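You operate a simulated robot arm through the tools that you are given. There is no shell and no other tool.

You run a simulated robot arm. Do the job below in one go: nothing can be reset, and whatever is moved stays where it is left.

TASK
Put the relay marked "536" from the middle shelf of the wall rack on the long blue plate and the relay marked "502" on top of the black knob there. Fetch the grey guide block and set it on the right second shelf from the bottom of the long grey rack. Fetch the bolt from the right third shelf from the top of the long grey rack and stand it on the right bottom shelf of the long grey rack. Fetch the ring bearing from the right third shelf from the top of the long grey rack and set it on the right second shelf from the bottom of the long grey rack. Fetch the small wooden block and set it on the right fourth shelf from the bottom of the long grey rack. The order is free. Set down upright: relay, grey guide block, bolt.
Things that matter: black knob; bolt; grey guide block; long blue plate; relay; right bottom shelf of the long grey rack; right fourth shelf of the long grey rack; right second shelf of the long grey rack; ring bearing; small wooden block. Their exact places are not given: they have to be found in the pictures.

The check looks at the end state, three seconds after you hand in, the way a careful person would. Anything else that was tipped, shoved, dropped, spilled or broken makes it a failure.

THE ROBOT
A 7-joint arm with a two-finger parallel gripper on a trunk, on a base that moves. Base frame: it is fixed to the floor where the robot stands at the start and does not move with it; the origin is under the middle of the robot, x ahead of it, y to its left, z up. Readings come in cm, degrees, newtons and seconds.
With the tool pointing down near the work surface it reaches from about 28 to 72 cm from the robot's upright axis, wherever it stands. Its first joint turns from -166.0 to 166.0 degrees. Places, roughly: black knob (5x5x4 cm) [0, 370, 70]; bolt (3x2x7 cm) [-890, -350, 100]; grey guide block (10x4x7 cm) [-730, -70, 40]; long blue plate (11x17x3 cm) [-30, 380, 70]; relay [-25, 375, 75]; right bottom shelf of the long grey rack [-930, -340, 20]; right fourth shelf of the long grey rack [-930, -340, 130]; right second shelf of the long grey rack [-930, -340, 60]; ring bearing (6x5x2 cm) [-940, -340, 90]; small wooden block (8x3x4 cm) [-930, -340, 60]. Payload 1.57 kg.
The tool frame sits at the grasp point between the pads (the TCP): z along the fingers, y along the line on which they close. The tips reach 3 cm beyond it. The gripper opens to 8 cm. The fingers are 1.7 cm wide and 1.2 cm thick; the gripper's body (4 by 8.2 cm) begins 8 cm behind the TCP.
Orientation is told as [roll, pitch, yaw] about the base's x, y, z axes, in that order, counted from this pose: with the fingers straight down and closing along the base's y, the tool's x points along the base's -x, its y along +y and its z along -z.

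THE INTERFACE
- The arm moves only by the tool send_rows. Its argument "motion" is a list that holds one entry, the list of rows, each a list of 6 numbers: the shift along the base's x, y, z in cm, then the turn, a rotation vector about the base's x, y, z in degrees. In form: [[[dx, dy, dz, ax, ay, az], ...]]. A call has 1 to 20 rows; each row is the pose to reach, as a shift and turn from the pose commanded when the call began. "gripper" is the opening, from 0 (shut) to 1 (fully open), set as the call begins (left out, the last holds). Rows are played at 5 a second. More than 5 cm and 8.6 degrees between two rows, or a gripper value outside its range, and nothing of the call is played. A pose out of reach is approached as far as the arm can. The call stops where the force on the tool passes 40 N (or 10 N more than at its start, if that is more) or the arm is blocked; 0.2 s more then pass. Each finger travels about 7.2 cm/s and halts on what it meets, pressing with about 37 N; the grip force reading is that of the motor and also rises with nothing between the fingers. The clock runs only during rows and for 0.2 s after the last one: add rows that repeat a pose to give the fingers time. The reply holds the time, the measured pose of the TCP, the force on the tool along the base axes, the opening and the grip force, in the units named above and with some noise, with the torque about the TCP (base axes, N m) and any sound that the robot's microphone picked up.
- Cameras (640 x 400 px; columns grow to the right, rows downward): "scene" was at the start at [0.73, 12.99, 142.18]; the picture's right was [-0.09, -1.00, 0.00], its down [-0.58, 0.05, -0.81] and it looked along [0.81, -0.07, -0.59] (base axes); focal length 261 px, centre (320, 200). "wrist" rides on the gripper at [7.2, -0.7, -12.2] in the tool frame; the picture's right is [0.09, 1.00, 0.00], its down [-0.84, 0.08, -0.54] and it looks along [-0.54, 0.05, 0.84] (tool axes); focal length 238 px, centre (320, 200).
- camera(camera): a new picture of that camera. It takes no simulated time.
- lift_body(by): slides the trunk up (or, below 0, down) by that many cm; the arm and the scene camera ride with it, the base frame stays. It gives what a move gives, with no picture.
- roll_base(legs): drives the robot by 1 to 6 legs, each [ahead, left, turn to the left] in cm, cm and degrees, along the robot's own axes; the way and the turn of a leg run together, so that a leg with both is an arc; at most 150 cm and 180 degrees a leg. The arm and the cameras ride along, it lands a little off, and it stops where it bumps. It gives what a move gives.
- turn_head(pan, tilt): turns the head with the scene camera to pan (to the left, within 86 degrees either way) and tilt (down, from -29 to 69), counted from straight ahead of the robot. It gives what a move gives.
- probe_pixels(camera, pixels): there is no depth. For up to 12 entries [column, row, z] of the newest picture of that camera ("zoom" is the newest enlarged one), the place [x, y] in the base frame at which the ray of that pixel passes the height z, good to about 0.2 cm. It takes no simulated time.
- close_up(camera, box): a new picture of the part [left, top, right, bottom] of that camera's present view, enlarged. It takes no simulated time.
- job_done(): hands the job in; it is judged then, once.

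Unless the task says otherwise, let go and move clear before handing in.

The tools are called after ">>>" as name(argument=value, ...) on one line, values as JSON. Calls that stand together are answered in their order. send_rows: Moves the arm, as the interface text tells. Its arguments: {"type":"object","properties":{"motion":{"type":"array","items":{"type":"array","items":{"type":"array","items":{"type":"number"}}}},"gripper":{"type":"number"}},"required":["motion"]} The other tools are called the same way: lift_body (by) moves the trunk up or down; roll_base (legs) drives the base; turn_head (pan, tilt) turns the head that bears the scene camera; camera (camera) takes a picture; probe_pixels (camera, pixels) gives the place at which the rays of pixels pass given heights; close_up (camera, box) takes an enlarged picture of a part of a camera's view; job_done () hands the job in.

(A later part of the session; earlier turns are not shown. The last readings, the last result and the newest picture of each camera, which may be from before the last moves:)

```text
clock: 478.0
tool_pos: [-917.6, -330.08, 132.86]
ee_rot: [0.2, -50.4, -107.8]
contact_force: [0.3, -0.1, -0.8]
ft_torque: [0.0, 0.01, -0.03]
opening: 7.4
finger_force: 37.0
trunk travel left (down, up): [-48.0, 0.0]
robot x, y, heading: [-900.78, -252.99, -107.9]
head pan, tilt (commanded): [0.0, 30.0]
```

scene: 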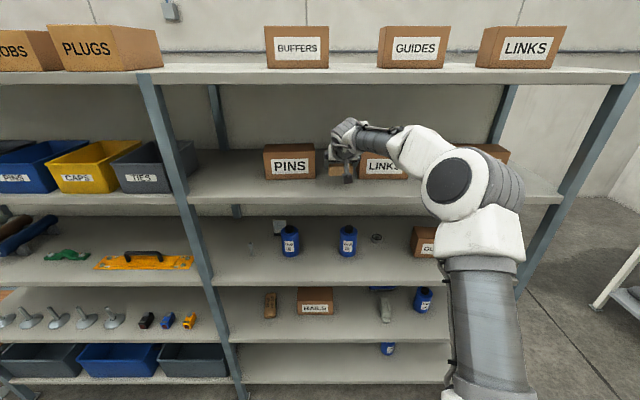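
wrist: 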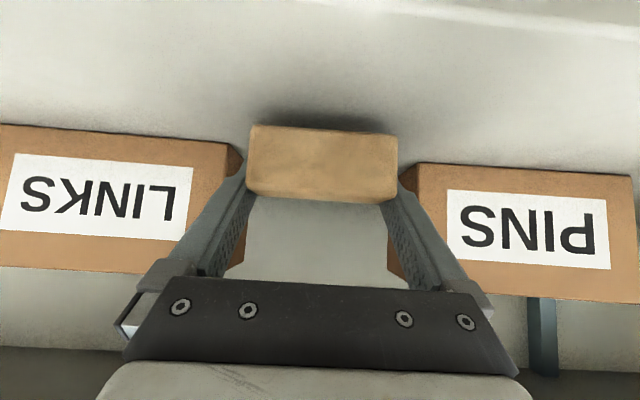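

No contact yet at 132.9; I continue in small steps.

>>> send_rows(motion=[[[0, 0, -0.3, 0, 0, 0], [0, 0, -0.6, 0, 0, 0], [0, 0, -0.6, 0, 0, 0]]], gripper=0)

>>> camera(camera="wrist")

```text
clock: 478.8
tool_pos: [-917.61, -329.99, 132.67]
ee_rot: [0.2, -50.8, -107.9]
contact_force: [-1.9, -5.5, 21.7]
ft_torque: [0.3, -0.36, -0.04]
opening: 7.39
finger_force: 36.7
trunk travel left (down, up): [-48.0, 0.0]
robot x, y, heading: [-901.02, -253.03, -107.8]
head pan, tilt (commanded): [0.0, 30.0]
```

```text
taken
```

wrist: 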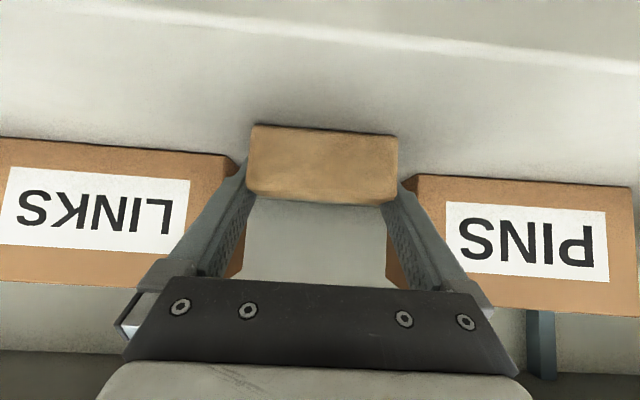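

Contact (22 N). I ease up and open fully.

>>> send_rows(motion=[[[0, 0, 0.35, 0, 0, 0], [0, 0, 0.35, 0, 0, 0]]], gripper=0)

>>> send_rows(motion=[[[0, 0, 0, 0, 0, 0], [0, 0, 0, 0, 0, 0], [0, 0, 0, 0, 0, 0]]], gripper=1)

>>> close_up(camera="wrist", box=[220, 110, 420, 235])

```text
clock: 479.4
tool_pos: [-917.56, -330.05, 132.81]
ee_rot: [0.3, -50.3, -107.7]
contact_force: [0.4, -4.0, 14.2]
ft_torque: [0.11, -0.25, -0.05]
opening: 7.39
finger_force: 37.3
trunk travel left (down, up): [-48.0, 0.0]
robot x, y, heading: [-900.69, -252.83, -107.8]
head pan, tilt (commanded): [0.0, 30.0]
```

```text
clock: 480.2
tool_pos: [-917.7, -329.92, 132.56]
ee_rot: [0.1, -50.2, -107.7]
contact_force: [4.0, 7.6, 5.2]
ft_torque: [0.1, 0.18, -0.29]
opening: 7.93
finger_force: 0.0
trunk travel left (down, up): [-48.0, 0.0]
robot x, y, heading: [-900.74, -253.0, -108.0]
head pan, tilt (commanded): [0.0, 30.0]
```

```text
3.20 times, centred on (320, 172) of wrist
```

zoom: 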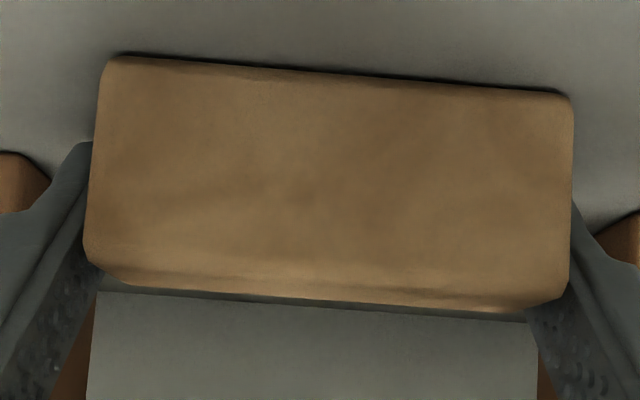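

A small residual force suggests the tips touch the shelf; I raise 0.3 cm and then back straight out.

>>> send_rows(motion=[[[0, 0, 0.3, 0, 0, 0], [0, 0, 0.4, 0, 0, 0], [0, 0, 0.4, 0, 0, 0]]], gripper=1)

>>> close_up(camera="wrist", box=[220, 110, 420, 235])

```text
clock: 481.0
tool_pos: [-917.76, -329.91, 133.18]
ee_rot: [0.1, -50.4, -107.7]
contact_force: [0.2, -0.5, -0.8]
ft_torque: [0.03, 0.0, 0.01]
opening: 8.01
finger_force: 0.1
trunk travel left (down, up): [-48.0, 0.0]
robot x, y, heading: [-900.83, -253.11, -107.6]
head pan, tilt (commanded): [0.0, 30.0]
```

```text
3.20 times, centred on (320, 172) of wrist
```

zoom: 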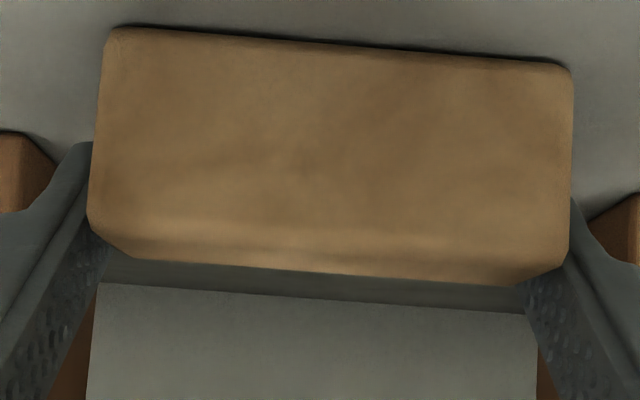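

>>> send_rows(motion=[[[0.3, 1, 0.1, 0, 0, 0], [0.6, 2, 0.2, 0, 0, 0], [1.1, 3.5, 0.4, 0, 0, 0], [1.7, 5.5, 0.8, 0, 0, 0], [1.7, 5.5, 0.8, 0, 0, 0]]], gripper=1)

>>> camera(camera="wrist")

```text
clock: 482.2
tool_pos: [-915.84, -324.36, 133.94]
ee_rot: [0.1, -50.4, -107.8]
contact_force: [-0.2, 0.3, 0.4]
ft_torque: [0.01, -0.03, 0.03]
opening: 7.99
finger_force: 0.0
trunk travel left (down, up): [-48.0, 0.0]
robot x, y, heading: [-900.75, -252.99, -107.9]
head pan, tilt (commanded): [0.0, 30.0]
```

```text
taken
```

wrist: 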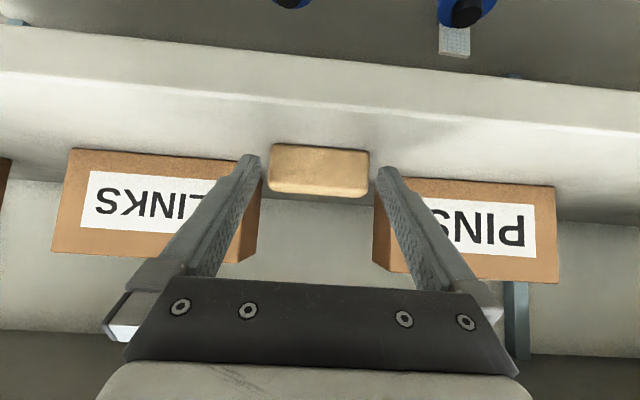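

The wood stands on shelf 4 between the boxes. I withdraw, lower the trunk to the third shelf's level, and move in front of the ring bearing.

>>> send_rows(motion=[[[1.4, 4.6, 0, 0, 0, 0], [2.8, 9.2, 0, 0, 0, 0], [4.2, 13.8, 0, 0, 0, 0], [5.6, 18.4, 0, 0, 0, 0], [5.6, 18.4, 0, 0, 0, 0]]], gripper=1)

>>> lift_body(by=-21)

>>> roll_base(legs=[[0, -11, 0]])

>>> send_rows(motion=[[[0, 0, -4, 0, 0, 0], [0, 0, -8, 0, 0, 0], [0, 0, -11, 0, 0, 0], [0, 0, -11, 0, 0, 0]]], gripper=1)

>>> camera(camera="wrist")

>>> camera(camera="scene")

```text
clock: 483.4
tool_pos: [-910.77, -306.06, 133.95]
ee_rot: [0.1, -50.5, -107.7]
contact_force: [0.2, -0.2, 0.1]
ft_torque: [0.02, 0.0, -0.02]
opening: 8.0
finger_force: 0.1
trunk travel left (down, up): [-48.0, 0.0]
robot x, y, heading: [-900.69, -253.22, -107.8]
head pan, tilt (commanded): [0.0, 30.0]
```

```text
clock: 485.6
tool_pos: [-910.62, -306.15, 112.96]
ee_rot: [0.0, -50.5, -107.8]
contact_force: [0.2, -0.2, -0.1]
ft_torque: [-0.02, 0.01, -0.01]
opening: 8.0
finger_force: 0.0
trunk travel left (down, up): [-27.0, 21.0]
robot x, y, heading: [-900.77, -252.94, -107.8]
head pan, tilt (commanded): [0.0, 30.0]
```

```text
clock: 487.1
tool_pos: [-921.04, -302.77, 112.91]
ee_rot: [0.1, -50.5, -107.9]
contact_force: [0.0, -0.3, 0.7]
ft_torque: [-0.02, -0.02, -0.01]
opening: 8.0
finger_force: 0.1
trunk travel left (down, up): [-27.0, 21.0]
robot x, y, heading: [-911.28, -249.39, -108.0]
head pan, tilt (commanded): [0.0, 30.0]
```

```text
clock: 488.1
tool_pos: [-921.03, -302.83, 101.91]
ee_rot: [0.1, -50.4, -107.8]
contact_force: [0.0, -0.2, 0.0]
ft_torque: [0.01, 0.01, 0.02]
opening: 7.96
finger_force: 0.0
trunk travel left (down, up): [-27.0, 21.0]
robot x, y, heading: [-911.36, -249.48, -107.9]
head pan, tilt (commanded): [0.0, 30.0]
```

```text
taken
```

wrist: 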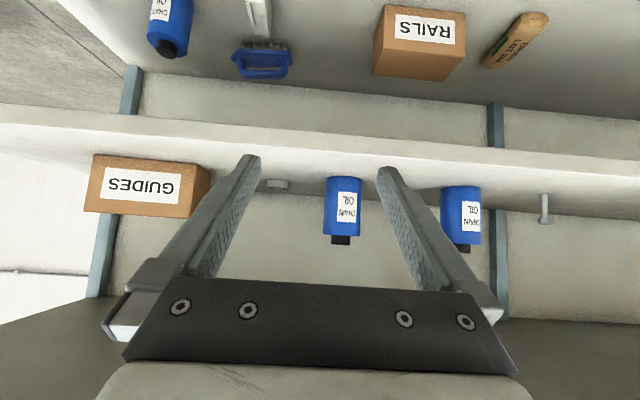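

```text
taken
```

scene: 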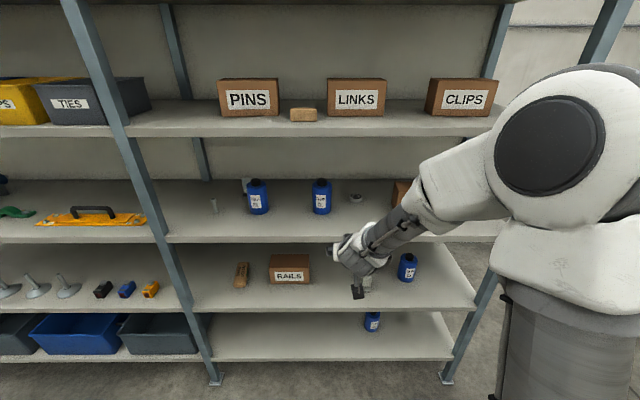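

The wood block is well set on shelf 4. Now the ring bearing at scene (355,198) and wrist (278,184): I enlarge and probe both.

>>> close_up(camera="scene", box=[300, 170, 420, 240])

>>> close_up(camera="wrist", box=[200, 140, 400, 260])

>>> probe_pixels(camera="scene", pixels=[[180, 236, 93.6], [300, 236, 93.6], [180, 243, 93.6], [300, 243, 93.6], [356, 200, 93.6], [214, 213, 93.6]])

```text
5.33 times, centred on (360, 205) of scene
```

zoom: 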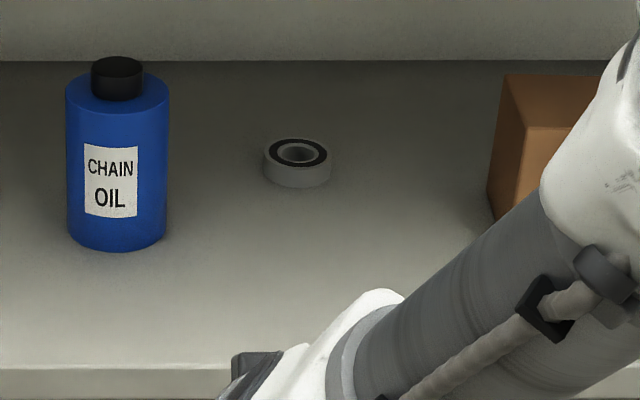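

```text
3.20 times, centred on (300, 200) of wrist
```

zoom: 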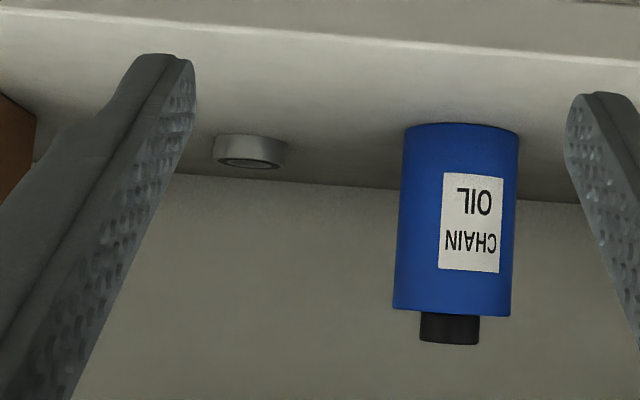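

```text
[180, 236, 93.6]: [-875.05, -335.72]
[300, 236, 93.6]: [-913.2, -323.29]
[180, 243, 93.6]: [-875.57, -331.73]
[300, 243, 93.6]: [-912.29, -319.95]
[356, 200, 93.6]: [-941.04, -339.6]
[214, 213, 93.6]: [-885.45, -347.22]
```

>>> probe_pixels(camera="scene", pixels=[[349.7, 199.6, 93.6], [362.1, 199.6, 93.6], [355.9, 202.6, 93.6], [356.3, 195.9, 95.4], [327, 214, 93.6], [311.5, 212, 93.6], [395, 213, 93.6]])

>>> probe_pixels(camera="wrist", pixels=[[278, 180, 93.6], [266.5, 183, 93.6], [289, 184.5, 93.6], [343, 177, 93.6]])

```text
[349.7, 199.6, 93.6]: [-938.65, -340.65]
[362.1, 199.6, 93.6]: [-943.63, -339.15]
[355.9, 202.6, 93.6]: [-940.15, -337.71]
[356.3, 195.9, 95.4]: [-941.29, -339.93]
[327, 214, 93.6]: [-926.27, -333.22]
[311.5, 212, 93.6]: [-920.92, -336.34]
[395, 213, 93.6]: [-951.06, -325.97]
```

```text
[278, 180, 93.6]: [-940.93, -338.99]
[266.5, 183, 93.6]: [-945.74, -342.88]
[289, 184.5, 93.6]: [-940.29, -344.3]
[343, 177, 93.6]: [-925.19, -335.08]
```

The ring's centre is (-941.1,-340.0), diameter 5.2 cm, on a shelf at z≈93.6. I align laterally and roll 13 cm closer.

>>> send_rows(motion=[[[-3.9, 1.2, 0, 0, 0, 0.2], [-7.8, 2.4, 0, 0, 0, 0.4], [-7.8, 2.4, 0, 0, 0, 0.4]]], gripper=1)

>>> roll_base(legs=[[13, 0, 0]])

>>> camera(camera="wrist")

>>> camera(camera="scene")

```text
clock: 488.9
tool_pos: [-928.62, -300.68, 101.9]
ee_rot: [0.1, -50.4, -107.6]
contact_force: [0.1, 0.5, 0.6]
ft_torque: [0.0, -0.01, 0.02]
opening: 8.01
finger_force: 0.1
trunk travel left (down, up): [-27.0, 21.0]
robot x, y, heading: [-910.89, -249.64, -107.8]
head pan, tilt (commanded): [0.0, 30.0]
```

```text
clock: 490.4
tool_pos: [-932.42, -312.8, 101.88]
ee_rot: [0.1, -50.5, -107.4]
contact_force: [0.5, 0.1, 0.0]
ft_torque: [-0.01, -0.01, 0.0]
opening: 7.99
finger_force: 0.1
trunk travel left (down, up): [-27.0, 21.0]
robot x, y, heading: [-914.85, -261.64, -107.9]
head pan, tilt (commanded): [0.0, 30.0]
```

```text
taken
```

wrist: 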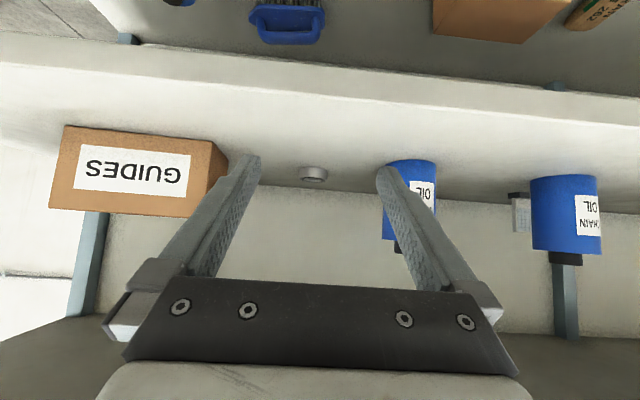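

```text
taken
```

scene: 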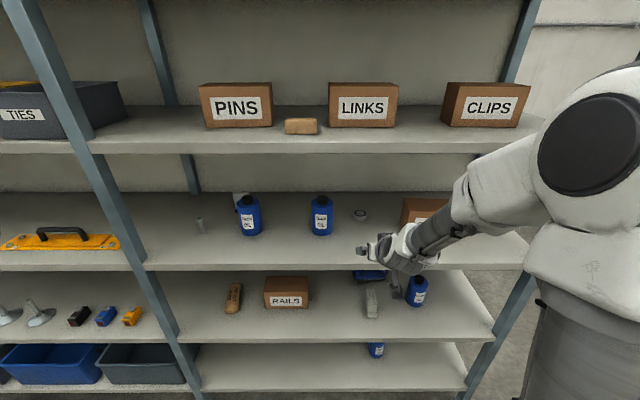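

Aligned. I advance 17 cm toward the ring, descending a little.

>>> send_rows(motion=[[[-1.3, -4.1, -1, 0, 0, 0], [-2.6, -8.2, -2, 0, 0, 0], [-3.9, -12.3, -3, 0, 0, 0], [-5.1, -16.2, -3.6, 0, 0, 0], [-5.1, -16.2, -3.6, 0, 0, 0]]], gripper=1)

>>> camera(camera="wrist")

>>> close_up(camera="wrist", box=[240, 120, 400, 220])

>>> camera(camera="scene")

```text
clock: 491.6
tool_pos: [-937.53, -329.44, 98.58]
ee_rot: [0.1, -50.4, -107.5]
contact_force: [0.3, 0.8, 0.4]
ft_torque: [-0.01, 0.01, 0.0]
opening: 7.99
finger_force: 0.1
trunk travel left (down, up): [-27.0, 21.0]
robot x, y, heading: [-915.22, -261.73, -108.0]
head pan, tilt (commanded): [0.0, 30.0]
```

```text
taken
```

wrist: 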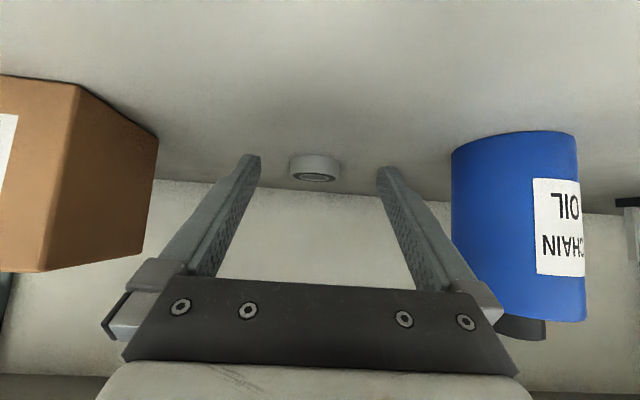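

```text
4.00 times, centred on (320, 170) of wrist
```

zoom: 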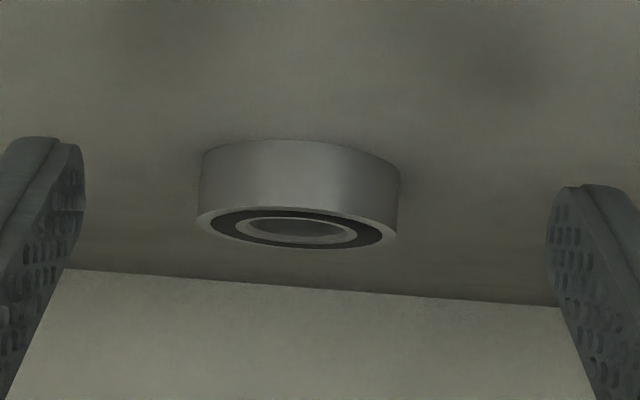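

```text
taken
```

scene: 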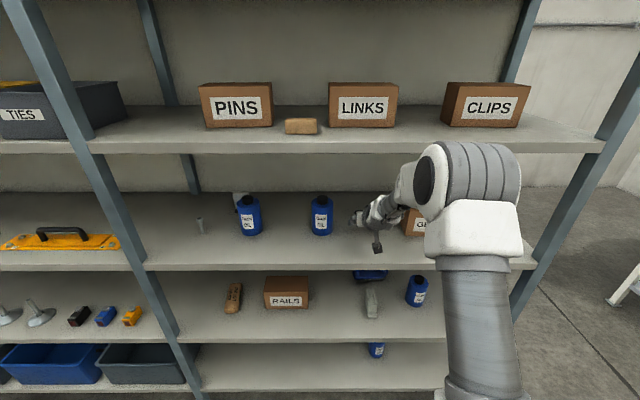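

The ring is centred between the fingers (zoom 199-400). I advance 9.4 cm and down to just above the shelf.

>>> send_rows(motion=[[[-1, -3, -0.8, 0, 0, 0], [-1.9, -6, -1.5, 0, 0, 0], [-2.9, -8.9, -2.1, 0, 0, 0], [-2.9, -8.9, -2.1, 0, 0, 0]]], gripper=1)

>>> camera(camera="wrist")

>>> close_up(camera="wrist", box=[220, 110, 420, 235])

```text
clock: 492.6
tool_pos: [-940.52, -337.89, 96.64]
ee_rot: [0.0, -50.7, -107.4]
contact_force: [2.3, 8.7, 12.5]
ft_torque: [0.16, 0.55, -0.4]
opening: 7.99
finger_force: 0.1
trunk travel left (down, up): [-27.0, 21.0]
robot x, y, heading: [-914.79, -261.75, -108.1]
head pan, tilt (commanded): [0.0, 30.0]
```

```text
taken
```

wrist: 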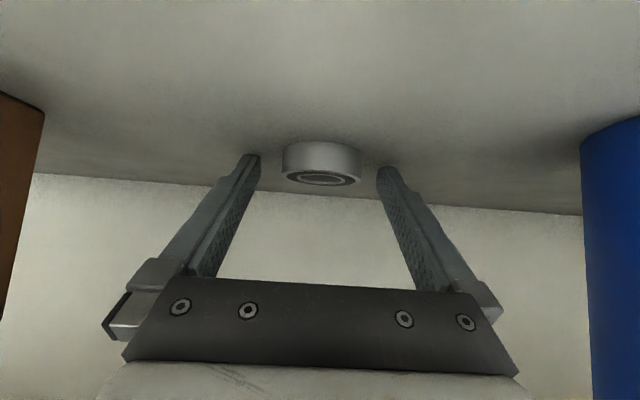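

```text
3.20 times, centred on (320, 172) of wrist
```

zoom: 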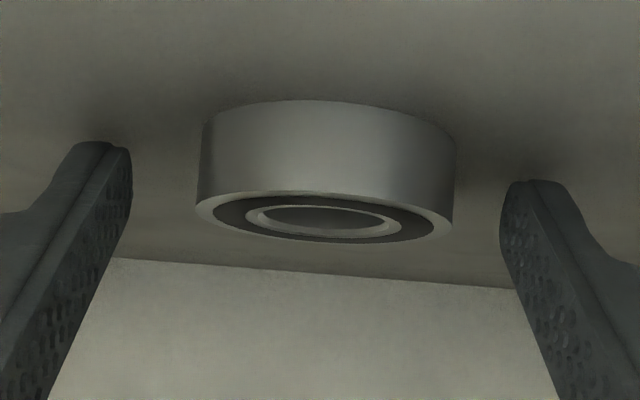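

The tips touched the shelf (12 N), so it lies at z≈94.0. I raise 0.4 cm, go 0.9 cm further and close on the ring.

>>> send_rows(motion=[[[0, 0, 0.4, 0, 0, 0], [-0.1, -0.4, 0.4, 0, 0, 0], [-0.3, -0.9, 0.4, 0, 0, 0], [-0.3, -0.9, 0.4, 0, 0, 0]]], gripper=1)

>>> send_rows(motion=[[[0, 0, 0, 0, 0, 0], [0, 0, 0, 0, 0, 0], [0, 0, 0, 0, 0, 0], [0, 0, 0, 0, 0, 0]]], gripper=0)

>>> camera(camera="wrist")

>>> close_up(camera="wrist", box=[220, 110, 420, 235])

```text
clock: 493.6
tool_pos: [-940.79, -338.79, 96.6]
ee_rot: [0.1, -50.3, -107.4]
contact_force: [0.4, 0.2, 2.1]
ft_torque: [-0.01, 0.08, -0.07]
opening: 7.94
finger_force: 0.1
trunk travel left (down, up): [-27.0, 21.0]
robot x, y, heading: [-914.85, -261.86, -108.0]
head pan, tilt (commanded): [0.0, 30.0]
```

```text
clock: 494.6
tool_pos: [-940.81, -338.91, 96.54]
ee_rot: [0.1, -50.3, -107.4]
contact_force: [-0.5, -0.5, 0.4]
ft_torque: [-0.01, -0.02, -0.02]
opening: 4.46
finger_force: 37.3
trunk travel left (down, up): [-27.0, 21.0]
robot x, y, heading: [-915.12, -261.56, -107.8]
head pan, tilt (commanded): [0.0, 30.0]
```

```text
taken
```

wrist: 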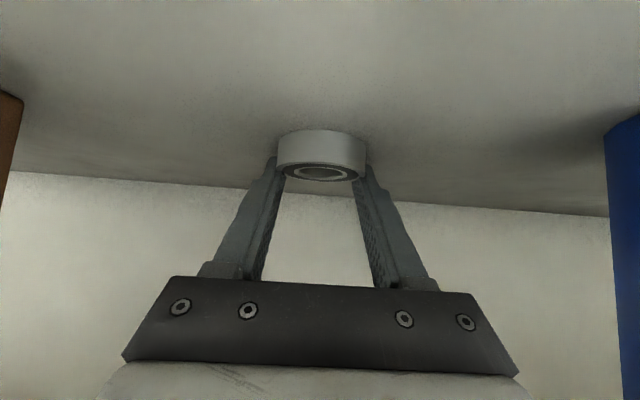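

```text
3.20 times, centred on (320, 172) of wrist
```

zoom: 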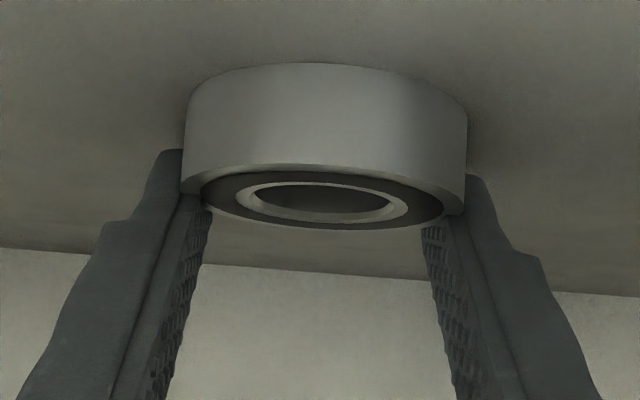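

The opening closed to 4.46 cm, a chord behind the ring's widest part, so the grip sits 1.5 cm too deep. I open, back off 1.6 cm, and close again at the true diameter.

>>> send_rows(motion=[[[0, 0, 0, 0, 0, 0], [0, 0, 0, 0, 0, 0], [0.25, 0.8, 0.1, 0, 0, 0], [0.48, 1.55, 0.1, 0, 0, 0], [0.48, 1.55, 0.1, 0, 0, 0]]], gripper=1)

>>> close_up(camera="wrist", box=[220, 110, 420, 235])

>>> send_rows(motion=[[[0, 0, 0, 0, 0, 0], [0, 0, 0, 0, 0, 0], [0, 0, 0, 0, 0, 0], [0, 0, 0, 0, 0, 0]]], gripper=0)

>>> close_up(camera="wrist", box=[220, 110, 420, 235])

```text
clock: 495.8
tool_pos: [-940.31, -337.17, 96.68]
ee_rot: [0.1, -50.3, -107.4]
contact_force: [-1.0, 0.0, 0.5]
ft_torque: [-0.01, 0.01, 0.01]
opening: 8.01
finger_force: 0.2
trunk travel left (down, up): [-27.0, 21.0]
robot x, y, heading: [-914.81, -261.89, -108.0]
head pan, tilt (commanded): [0.0, 30.0]
```

```text
3.20 times, centred on (320, 172) of wrist
```

zoom: 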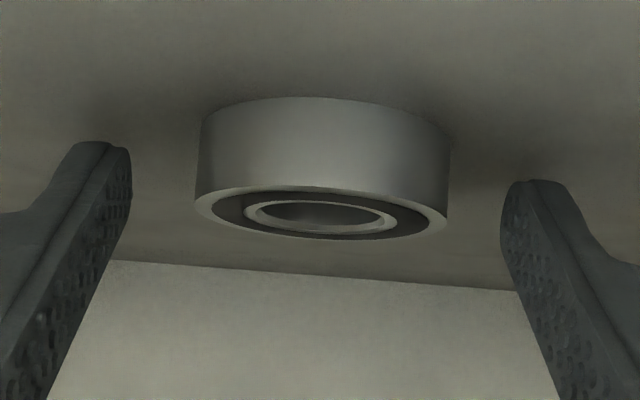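

```text
clock: 496.8
tool_pos: [-940.48, -337.17, 96.68]
ee_rot: [0.1, -50.4, -107.4]
contact_force: [-0.2, -0.1, 0.4]
ft_torque: [-0.09, -0.06, 0.0]
opening: 4.46
finger_force: 37.2
trunk travel left (down, up): [-27.0, 21.0]
robot x, y, heading: [-915.41, -261.75, -107.7]
head pan, tilt (commanded): [0.0, 30.0]
```

```text
3.20 times, centred on (320, 172) of wrist
```

zoom: 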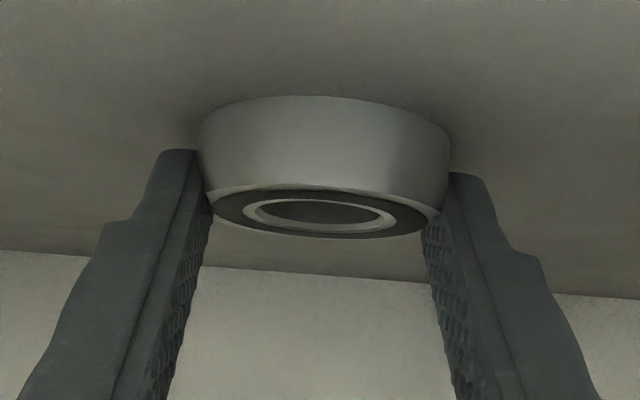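

Again 4.46 cm, so that appears to be the ring's diameter. I test the grip by lifting slowly 1 cm.

>>> send_rows(motion=[[[0, 0, 0.3, 0, 0, 0], [0, 0, 0.6, 0, 0, 0], [0, 0, 1, 0, 0, 0], [0, 0, 1, 0, 0, 0]]], gripper=0)

>>> camera(camera="wrist")

>>> close_up(camera="wrist", box=[220, 110, 420, 235])

```text
clock: 497.8
tool_pos: [-940.27, -337.28, 97.74]
ee_rot: [0.1, -50.5, -107.3]
contact_force: [0.1, 0.6, -2.0]
ft_torque: [0.05, 0.01, -0.02]
opening: 4.47
finger_force: 37.4
trunk travel left (down, up): [-27.0, 21.0]
robot x, y, heading: [-915.25, -261.83, -107.9]
head pan, tilt (commanded): [0.0, 30.0]
```

```text
taken
```

wrist: 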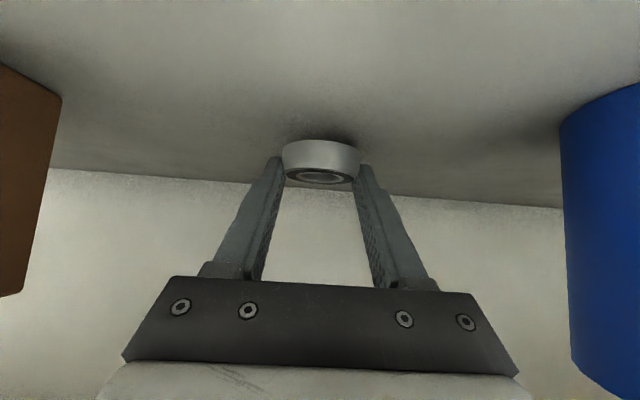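

```text
3.20 times, centred on (320, 172) of wrist
```

zoom: 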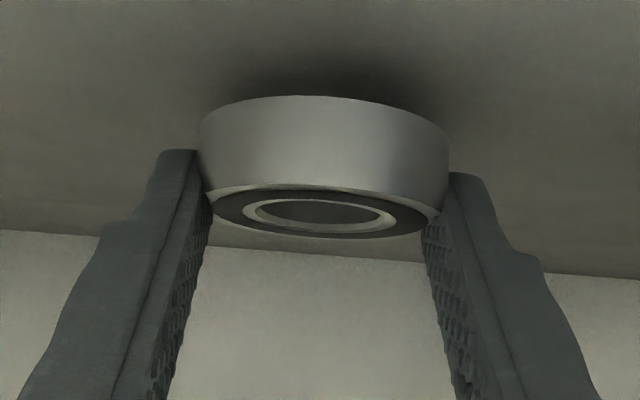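

The ring lifts cleanly with the fingers (weight about 2 N). I draw it straight out of the third shelf.

>>> send_rows(motion=[[[0, 0, 0.8, 0, 0, 0], [0.9, 2.9, 1.2, 0, 0, 0], [2.1, 6.8, 1.6, 0, 0, 0], [3.3, 10.7, 2, 0, 0, 0], [4.6, 14.9, 2.3, 0, 0, 0], [5.9, 19, 2.5, 0, 0, 0], [7.2, 23, 2.5, 0, 0, 0], [8.4, 27, 2.5, 0, 0, 0], [8.4, 27, 2.5, 0, 0, 0]]], gripper=0)

>>> roll_base(legs=[[-11, 8, 0]])

>>> lift_body(by=-27)

>>> camera(camera="wrist")

>>> camera(camera="scene")

```text
clock: 499.8
tool_pos: [-932.1, -310.45, 100.25]
ee_rot: [0.1, -50.5, -107.4]
contact_force: [-0.1, -1.2, -1.3]
ft_torque: [0.03, 0.01, -0.01]
opening: 4.45
finger_force: 37.3
trunk travel left (down, up): [-27.0, 21.0]
robot x, y, heading: [-915.28, -262.25, -108.0]
head pan, tilt (commanded): [0.0, 30.0]
```

```text
clock: 501.1
tool_pos: [-921.15, -302.6, 100.27]
ee_rot: [0.0, -50.4, -107.3]
contact_force: [0.4, -0.7, -1.0]
ft_torque: [0.0, 0.0, -0.02]
opening: 4.45
finger_force: 37.2
trunk travel left (down, up): [-27.0, 21.0]
robot x, y, heading: [-903.99, -254.2, -107.8]
head pan, tilt (commanded): [0.0, 30.0]
```

```text
clock: 503.9
tool_pos: [-920.98, -302.68, 73.21]
ee_rot: [0.1, -50.4, -107.4]
contact_force: [1.1, -0.6, -0.6]
ft_torque: [0.02, -0.02, -0.01]
opening: 4.44
finger_force: 36.7
trunk travel left (down, up): [0.0, 48.0]
robot x, y, heading: [-904.2, -253.65, -107.8]
head pan, tilt (commanded): [0.0, 30.0]
```

```text
taken
```

wrist: 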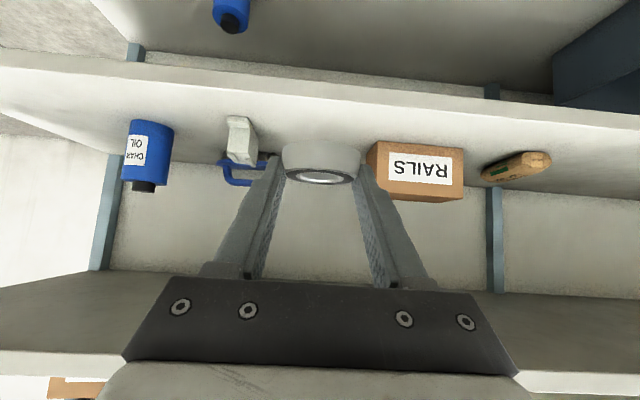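

```text
taken
```

scene: 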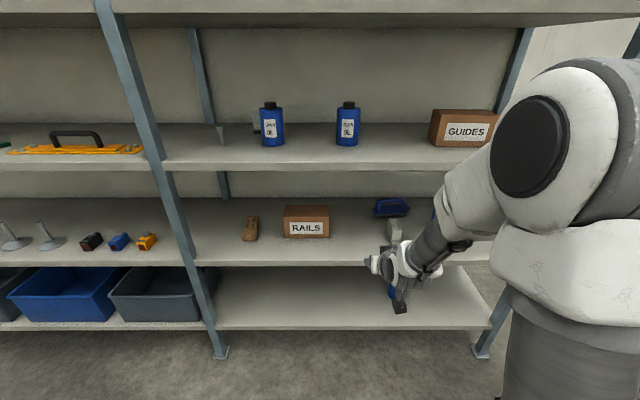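

I carry the ring in over the second shelf, between the guide block and the RAILS box.

>>> send_rows(motion=[[[-1.1, -4.1, -1.1, 0, 0, 0], [-2.3, -8.2, -2.3, 0, 0, 0], [-3.4, -12.4, -3.4, 0, 0, 0], [-4.6, -16.5, -4.6, 0, 0, 0], [-5.7, -20.6, -5.7, 0, 0, 0], [-6.9, -24.8, -6.9, 0, 0, 0], [-8, -28.9, -8.5, 0, 0, 0], [-8, -28.9, -8.5, 0, 0, 0]]], gripper=0)

>>> camera(camera="wrist")

>>> camera(camera="scene")

```text
clock: 505.7
tool_pos: [-929.1, -331.63, 64.47]
ee_rot: [0.1, -50.3, -107.3]
contact_force: [-0.4, 0.6, -1.6]
ft_torque: [0.03, -0.01, -0.02]
opening: 4.46
finger_force: 36.9
trunk travel left (down, up): [0.0, 48.0]
robot x, y, heading: [-904.46, -253.58, -107.8]
head pan, tilt (commanded): [0.0, 30.0]
```

```text
taken
```

wrist: 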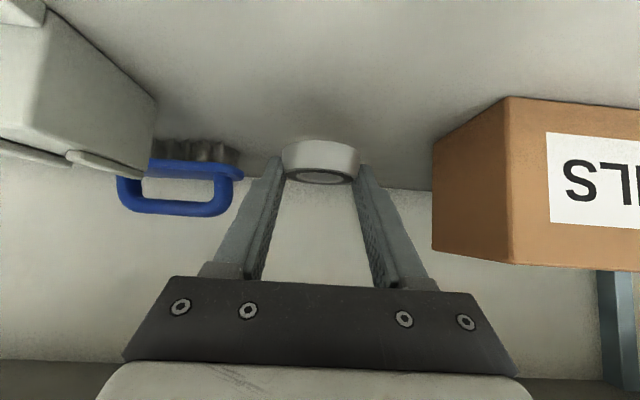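

```text
taken
```

scene: 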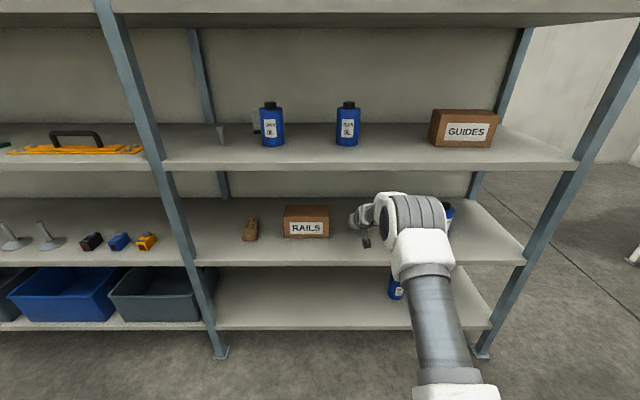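

Clear on both sides. I lower it.

>>> send_rows(motion=[[[0, 0, -1, 0, 0, 0], [0, 0, -2, 0, 0, 0], [0, 0, -3, 0, 0, 0], [0, 0, -3.6, 0, 0, 0], [0, 0, -3.6, 0, 0, 0]]], gripper=0)

>>> send_rows(motion=[[[0, 0, -0.3, 0, 0, 0], [0, 0, -0.6, 0, 0, 0], [0, 0, -0.6, 0, 0, 0]]], gripper=0)

>>> camera(camera="wrist")

```text
clock: 506.9
tool_pos: [-929.24, -331.45, 61.02]
ee_rot: [0.1, -50.3, -107.4]
contact_force: [-0.1, 0.4, -1.8]
ft_torque: [0.05, -0.01, 0.0]
opening: 4.45
finger_force: 37.0
trunk travel left (down, up): [0.0, 48.0]
robot x, y, heading: [-904.19, -253.84, -108.2]
head pan, tilt (commanded): [0.0, 30.0]
```

```text
clock: 507.7
tool_pos: [-929.18, -331.64, 60.67]
ee_rot: [0.1, -50.6, -107.4]
contact_force: [-0.9, 2.3, 8.3]
ft_torque: [0.15, -0.02, 0.02]
opening: 4.47
finger_force: 37.7
trunk travel left (down, up): [0.0, 48.0]
robot x, y, heading: [-903.95, -254.0, -107.5]
head pan, tilt (commanded): [0.0, 30.0]
```

```text
taken
```

wrist: 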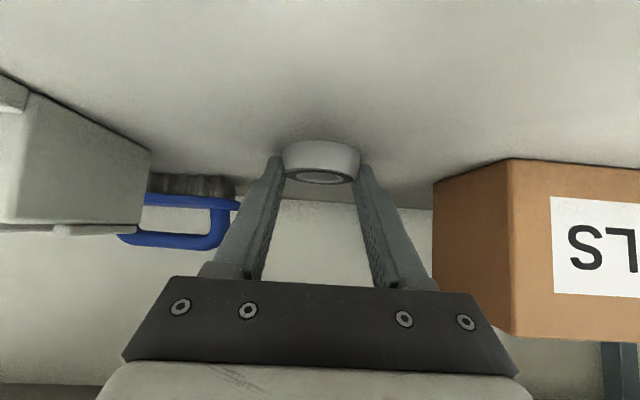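

Contact (8 N): the ring rests on the shelf. I ease up slightly and open to about 6 cm.

>>> send_rows(motion=[[[0, 0, 0.2, 0, 0, 0], [0, 0, 0.25, 0, 0, 0]]], gripper=0)

>>> send_rows(motion=[[[0, 0, 0, 0, 0, 0], [0, 0, 0, 0, 0, 0], [0, 0, 0, 0, 0, 0]]], gripper=0.85)

>>> camera(camera="wrist")

```text
clock: 508.3
tool_pos: [-929.11, -331.4, 60.72]
ee_rot: [0.1, -50.3, -107.3]
contact_force: [-1.6, -1.9, 3.5]
ft_torque: [-0.14, 0.13, -0.04]
opening: 4.48
finger_force: 37.0
trunk travel left (down, up): [0.0, 48.0]
robot x, y, heading: [-904.16, -253.9, -107.9]
head pan, tilt (commanded): [0.0, 30.0]
```

```text
clock: 509.1
tool_pos: [-929.03, -331.33, 60.74]
ee_rot: [0.2, -50.4, -107.4]
contact_force: [0.1, 0.1, -0.2]
ft_torque: [0.02, -0.03, -0.02]
opening: 6.81
finger_force: 0.0
trunk travel left (down, up): [0.0, 48.0]
robot x, y, heading: [-904.24, -253.65, -107.6]
head pan, tilt (commanded): [0.0, 30.0]
```

```text
taken
```

wrist: 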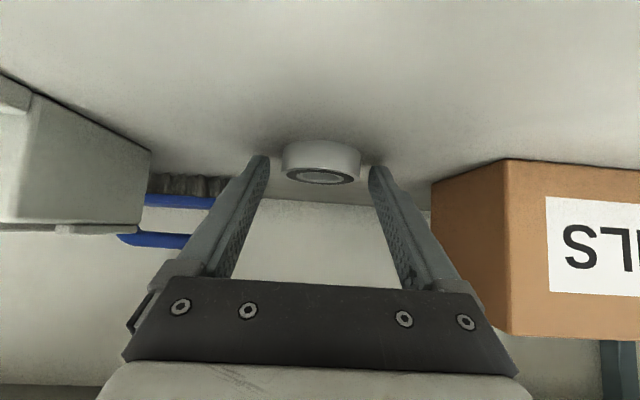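

The ring lies flat on the second shelf. I withdraw straight back.

>>> send_rows(motion=[[[0.3, 1, 0.2, 0, 0, 0], [0.9, 2.9, 0.6, 0, 0, 0], [1.9, 6, 1.5, 0, 0, 0], [3.1, 9.9, 2.5, 0, 0, 0], [4.5, 14.4, 3.5, 0, 0, 0], [5.9, 18.9, 4.5, 0, 0, 0], [7.3, 23.4, 5.5, 0, 0, 0], [8.7, 27.8, 6.5, 0, 0, 0], [8.7, 27.8, 6.5, 0, 0, 0]]], gripper=0.85)

>>> camera(camera="wrist")

>>> camera(camera="scene")

```text
clock: 511.1
tool_pos: [-920.32, -303.59, 67.09]
ee_rot: [0.1, -50.4, -107.4]
contact_force: [0.2, -0.4, 0.1]
ft_torque: [0.02, -0.01, -0.01]
opening: 6.79
finger_force: 0.1
trunk travel left (down, up): [0.0, 48.0]
robot x, y, heading: [-903.57, -253.65, -108.0]
head pan, tilt (commanded): [0.0, 30.0]
```

```text
taken
```

wrist: 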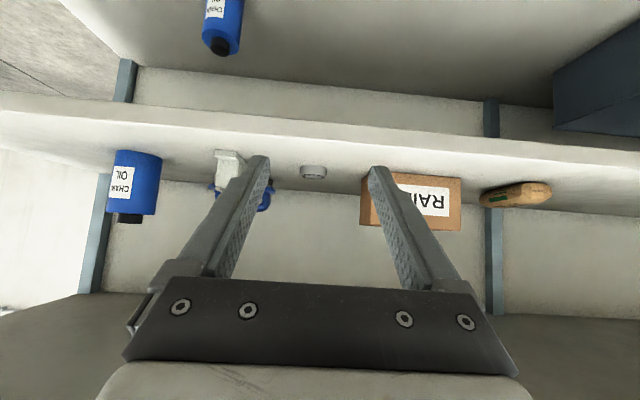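

```text
taken
```

scene: 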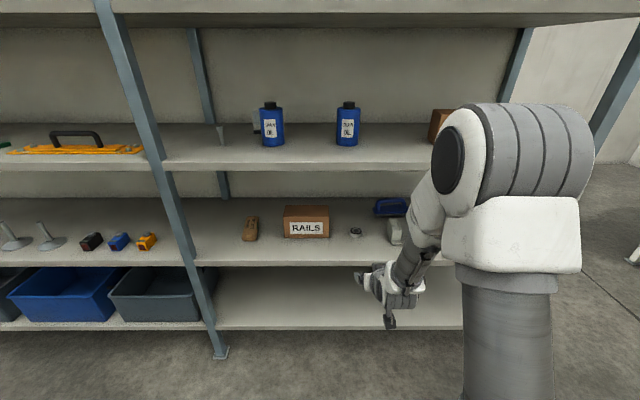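

The ring is on the second shelf. Last, the bolt on the third shelf near the middle post: I raise the trunk, roll left 43 cm and look.

>>> lift_body(by=27)

>>> roll_base(legs=[[0, 43, 0]])

>>> send_rows(motion=[[[0, 0, 4, 0, 0, 0], [0, 0, 8, 0, 0, 0], [0, 0, 8, 0, 0, 0]]], gripper=0.6)

>>> camera(camera="wrist")

>>> camera(camera="scene")

```text
clock: 513.9
tool_pos: [-920.31, -303.59, 94.12]
ee_rot: [0.0, -50.4, -107.4]
contact_force: [-0.3, 0.2, -0.7]
ft_torque: [0.0, -0.01, -0.01]
opening: 6.8
finger_force: 0.1
trunk travel left (down, up): [-27.0, 21.0]
robot x, y, heading: [-904.18, -253.78, -108.1]
head pan, tilt (commanded): [0.0, 30.0]
```

```text
clock: 517.6
tool_pos: [-880.05, -316.59, 94.1]
ee_rot: [0.1, -50.4, -107.3]
contact_force: [-0.2, -0.2, -0.7]
ft_torque: [0.03, -0.01, -0.03]
opening: 6.82
finger_force: 0.0
trunk travel left (down, up): [-27.0, 21.0]
robot x, y, heading: [-863.73, -266.63, -107.8]
head pan, tilt (commanded): [0.0, 30.0]
```

```text
clock: 518.4
tool_pos: [-879.94, -316.44, 102.32]
ee_rot: [0.1, -50.3, -107.3]
contact_force: [-1.6, 0.7, 0.3]
ft_torque: [0.03, -0.04, -0.01]
opening: 4.81
finger_force: 0.0
trunk travel left (down, up): [-27.0, 21.0]
robot x, y, heading: [-863.88, -266.64, -107.7]
head pan, tilt (commanded): [0.0, 30.0]
```

```text
taken
```

wrist: 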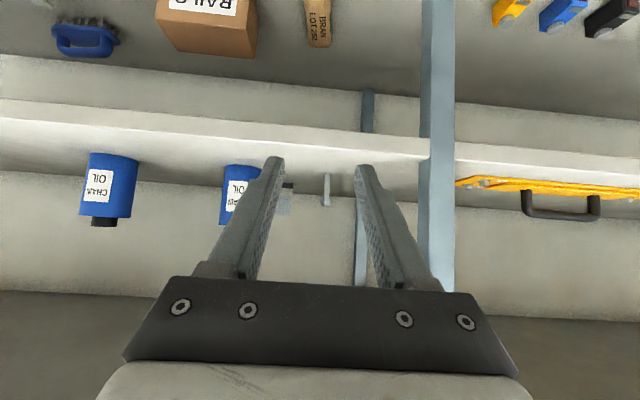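

```text
taken
```

scene: 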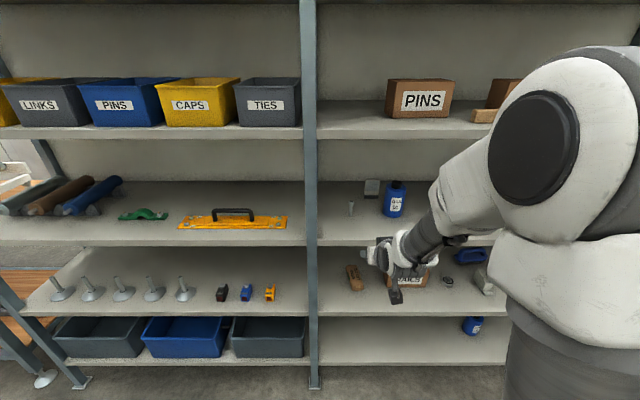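

The bolt is at scene (351,208) and wrist (327,188), right between the fingers' lines. I enlarge and probe.

>>> close_up(camera="scene", box=[310, 170, 430, 240])

>>> close_up(camera="wrist", box=[280, 150, 380, 220])

```text
5.33 times, centred on (370, 205) of scene
```

zoom: 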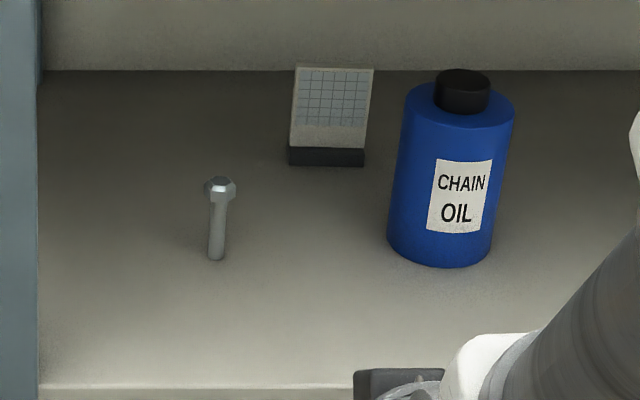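

```text
5.71 times, centred on (330, 185) of wrist
```

zoom: 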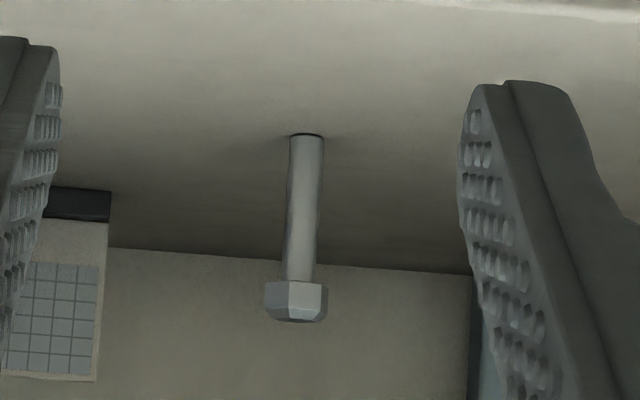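

>>> probe_pixels(camera="scene", pixels=[[350.3, 215.6, 94], [351.4, 201.2, 101], [350.3, 215.6, 93.5], [352, 208, 97], [383, 206, 94], [395, 218, 94]])

>>> probe_pixels(camera="wrist", pixels=[[327.4, 174, 94], [327.4, 174, 93.5], [326, 203, 100], [326, 203, 101]])

```text
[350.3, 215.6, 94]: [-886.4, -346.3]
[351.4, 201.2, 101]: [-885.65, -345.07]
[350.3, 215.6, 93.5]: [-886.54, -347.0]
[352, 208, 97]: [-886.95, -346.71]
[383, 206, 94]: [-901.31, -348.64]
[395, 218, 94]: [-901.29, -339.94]
```

```text
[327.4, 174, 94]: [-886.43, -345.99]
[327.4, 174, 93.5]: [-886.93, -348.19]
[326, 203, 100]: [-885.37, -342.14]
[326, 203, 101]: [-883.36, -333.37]
```

Bolt base at (-886.5,-346.7), height about 6.5 cm, head up, standing on its shank. I approach to within 10 cm with the fingers half open.

>>> send_rows(motion=[[[-0.2, -4, -0.7, 0, 0, 0], [-0.8, -8, -1.4, 0, 0, 0], [-1.6, -12, -2.1, 0, 0, 0], [-2.5, -16, -2.8, 0, 0, 0], [-3.4, -19.9, -3.4, 0, 0, 0], [-3.4, -19.9, -3.4, 0, 0, 0]]], gripper=0.6)

>>> camera(camera="wrist")

>>> close_up(camera="wrist", box=[240, 120, 400, 220])

>>> camera(camera="scene")

```text
clock: 519.8
tool_pos: [-883.62, -336.44, 98.71]
ee_rot: [0.0, -50.4, -107.3]
contact_force: [0.5, -1.1, 0.6]
ft_torque: [-0.03, 0.02, -0.02]
opening: 4.8
finger_force: 0.1
trunk travel left (down, up): [-27.0, 21.0]
robot x, y, heading: [-863.82, -267.45, -107.9]
head pan, tilt (commanded): [0.0, 30.0]
```

```text
taken
```

wrist: 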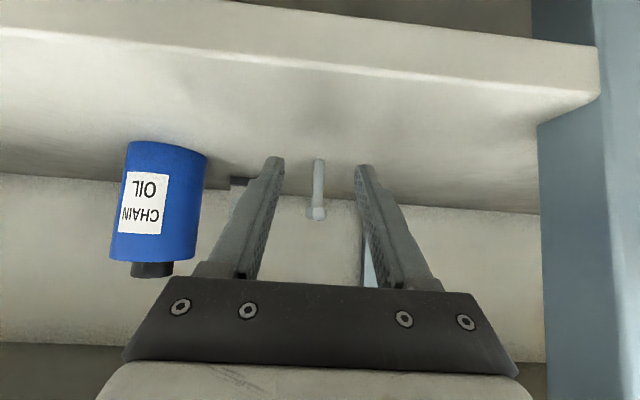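

```text
4.00 times, centred on (320, 170) of wrist
```

zoom: 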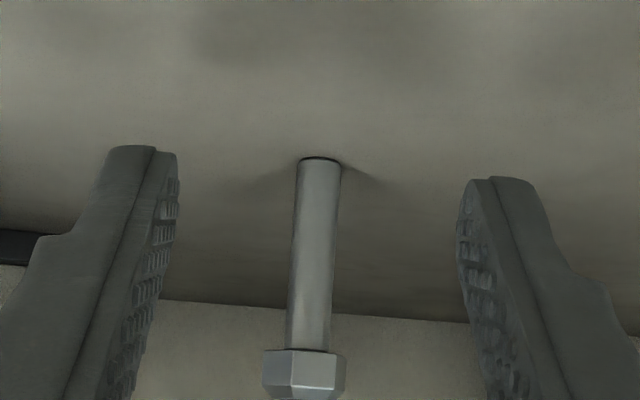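

```text
taken
```

scene: 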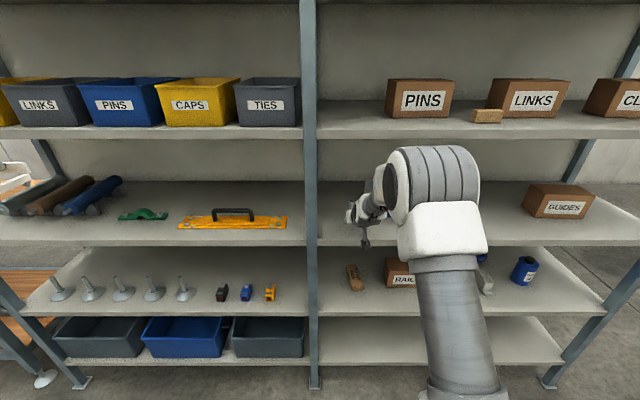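

The bolt is 0.34 cm left of the midline. I correct that and advance so the fingers straddle its shank below the head.

>>> send_rows(motion=[[[-0.5, -2.7, -0.5, 0, 0, 0], [-1.2, -5.2, -1, 0, 0, 0], [-1.9, -7.4, -1.4, 0, 0, 0], [-2.55, -9.3, -1.6, 0, 0, 0], [-2.55, -9.3, -1.6, 0, 0, 0]]], gripper=0.6)

>>> camera(camera="wrist")

>>> close_up(camera="wrist", box=[240, 120, 400, 220])

```text
clock: 521.0
tool_pos: [-886.2, -345.9, 97.15]
ee_rot: [0.0, -50.4, -107.3]
contact_force: [-0.2, -0.5, 0.0]
ft_torque: [-0.02, -0.03, 0.02]
opening: 4.8
finger_force: 0.1
trunk travel left (down, up): [-27.0, 21.0]
robot x, y, heading: [-863.66, -266.83, -107.8]
head pan, tilt (commanded): [0.0, 30.0]
```

```text
taken
```

wrist: 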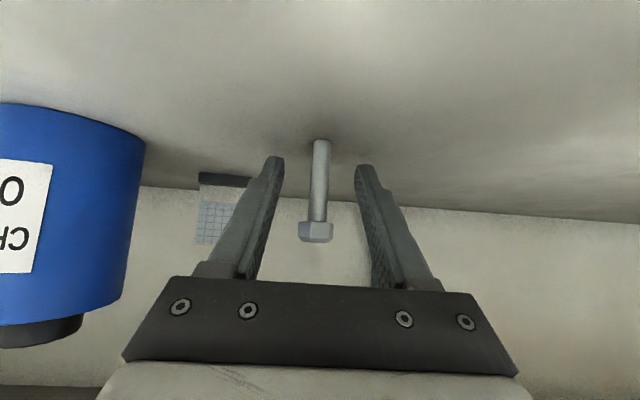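

```text
4.00 times, centred on (320, 170) of wrist
```

zoom: 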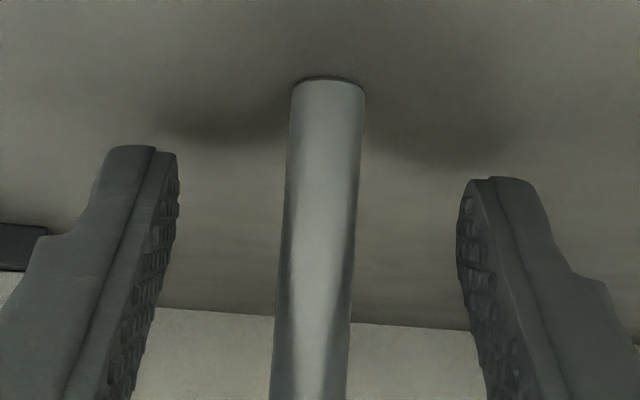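

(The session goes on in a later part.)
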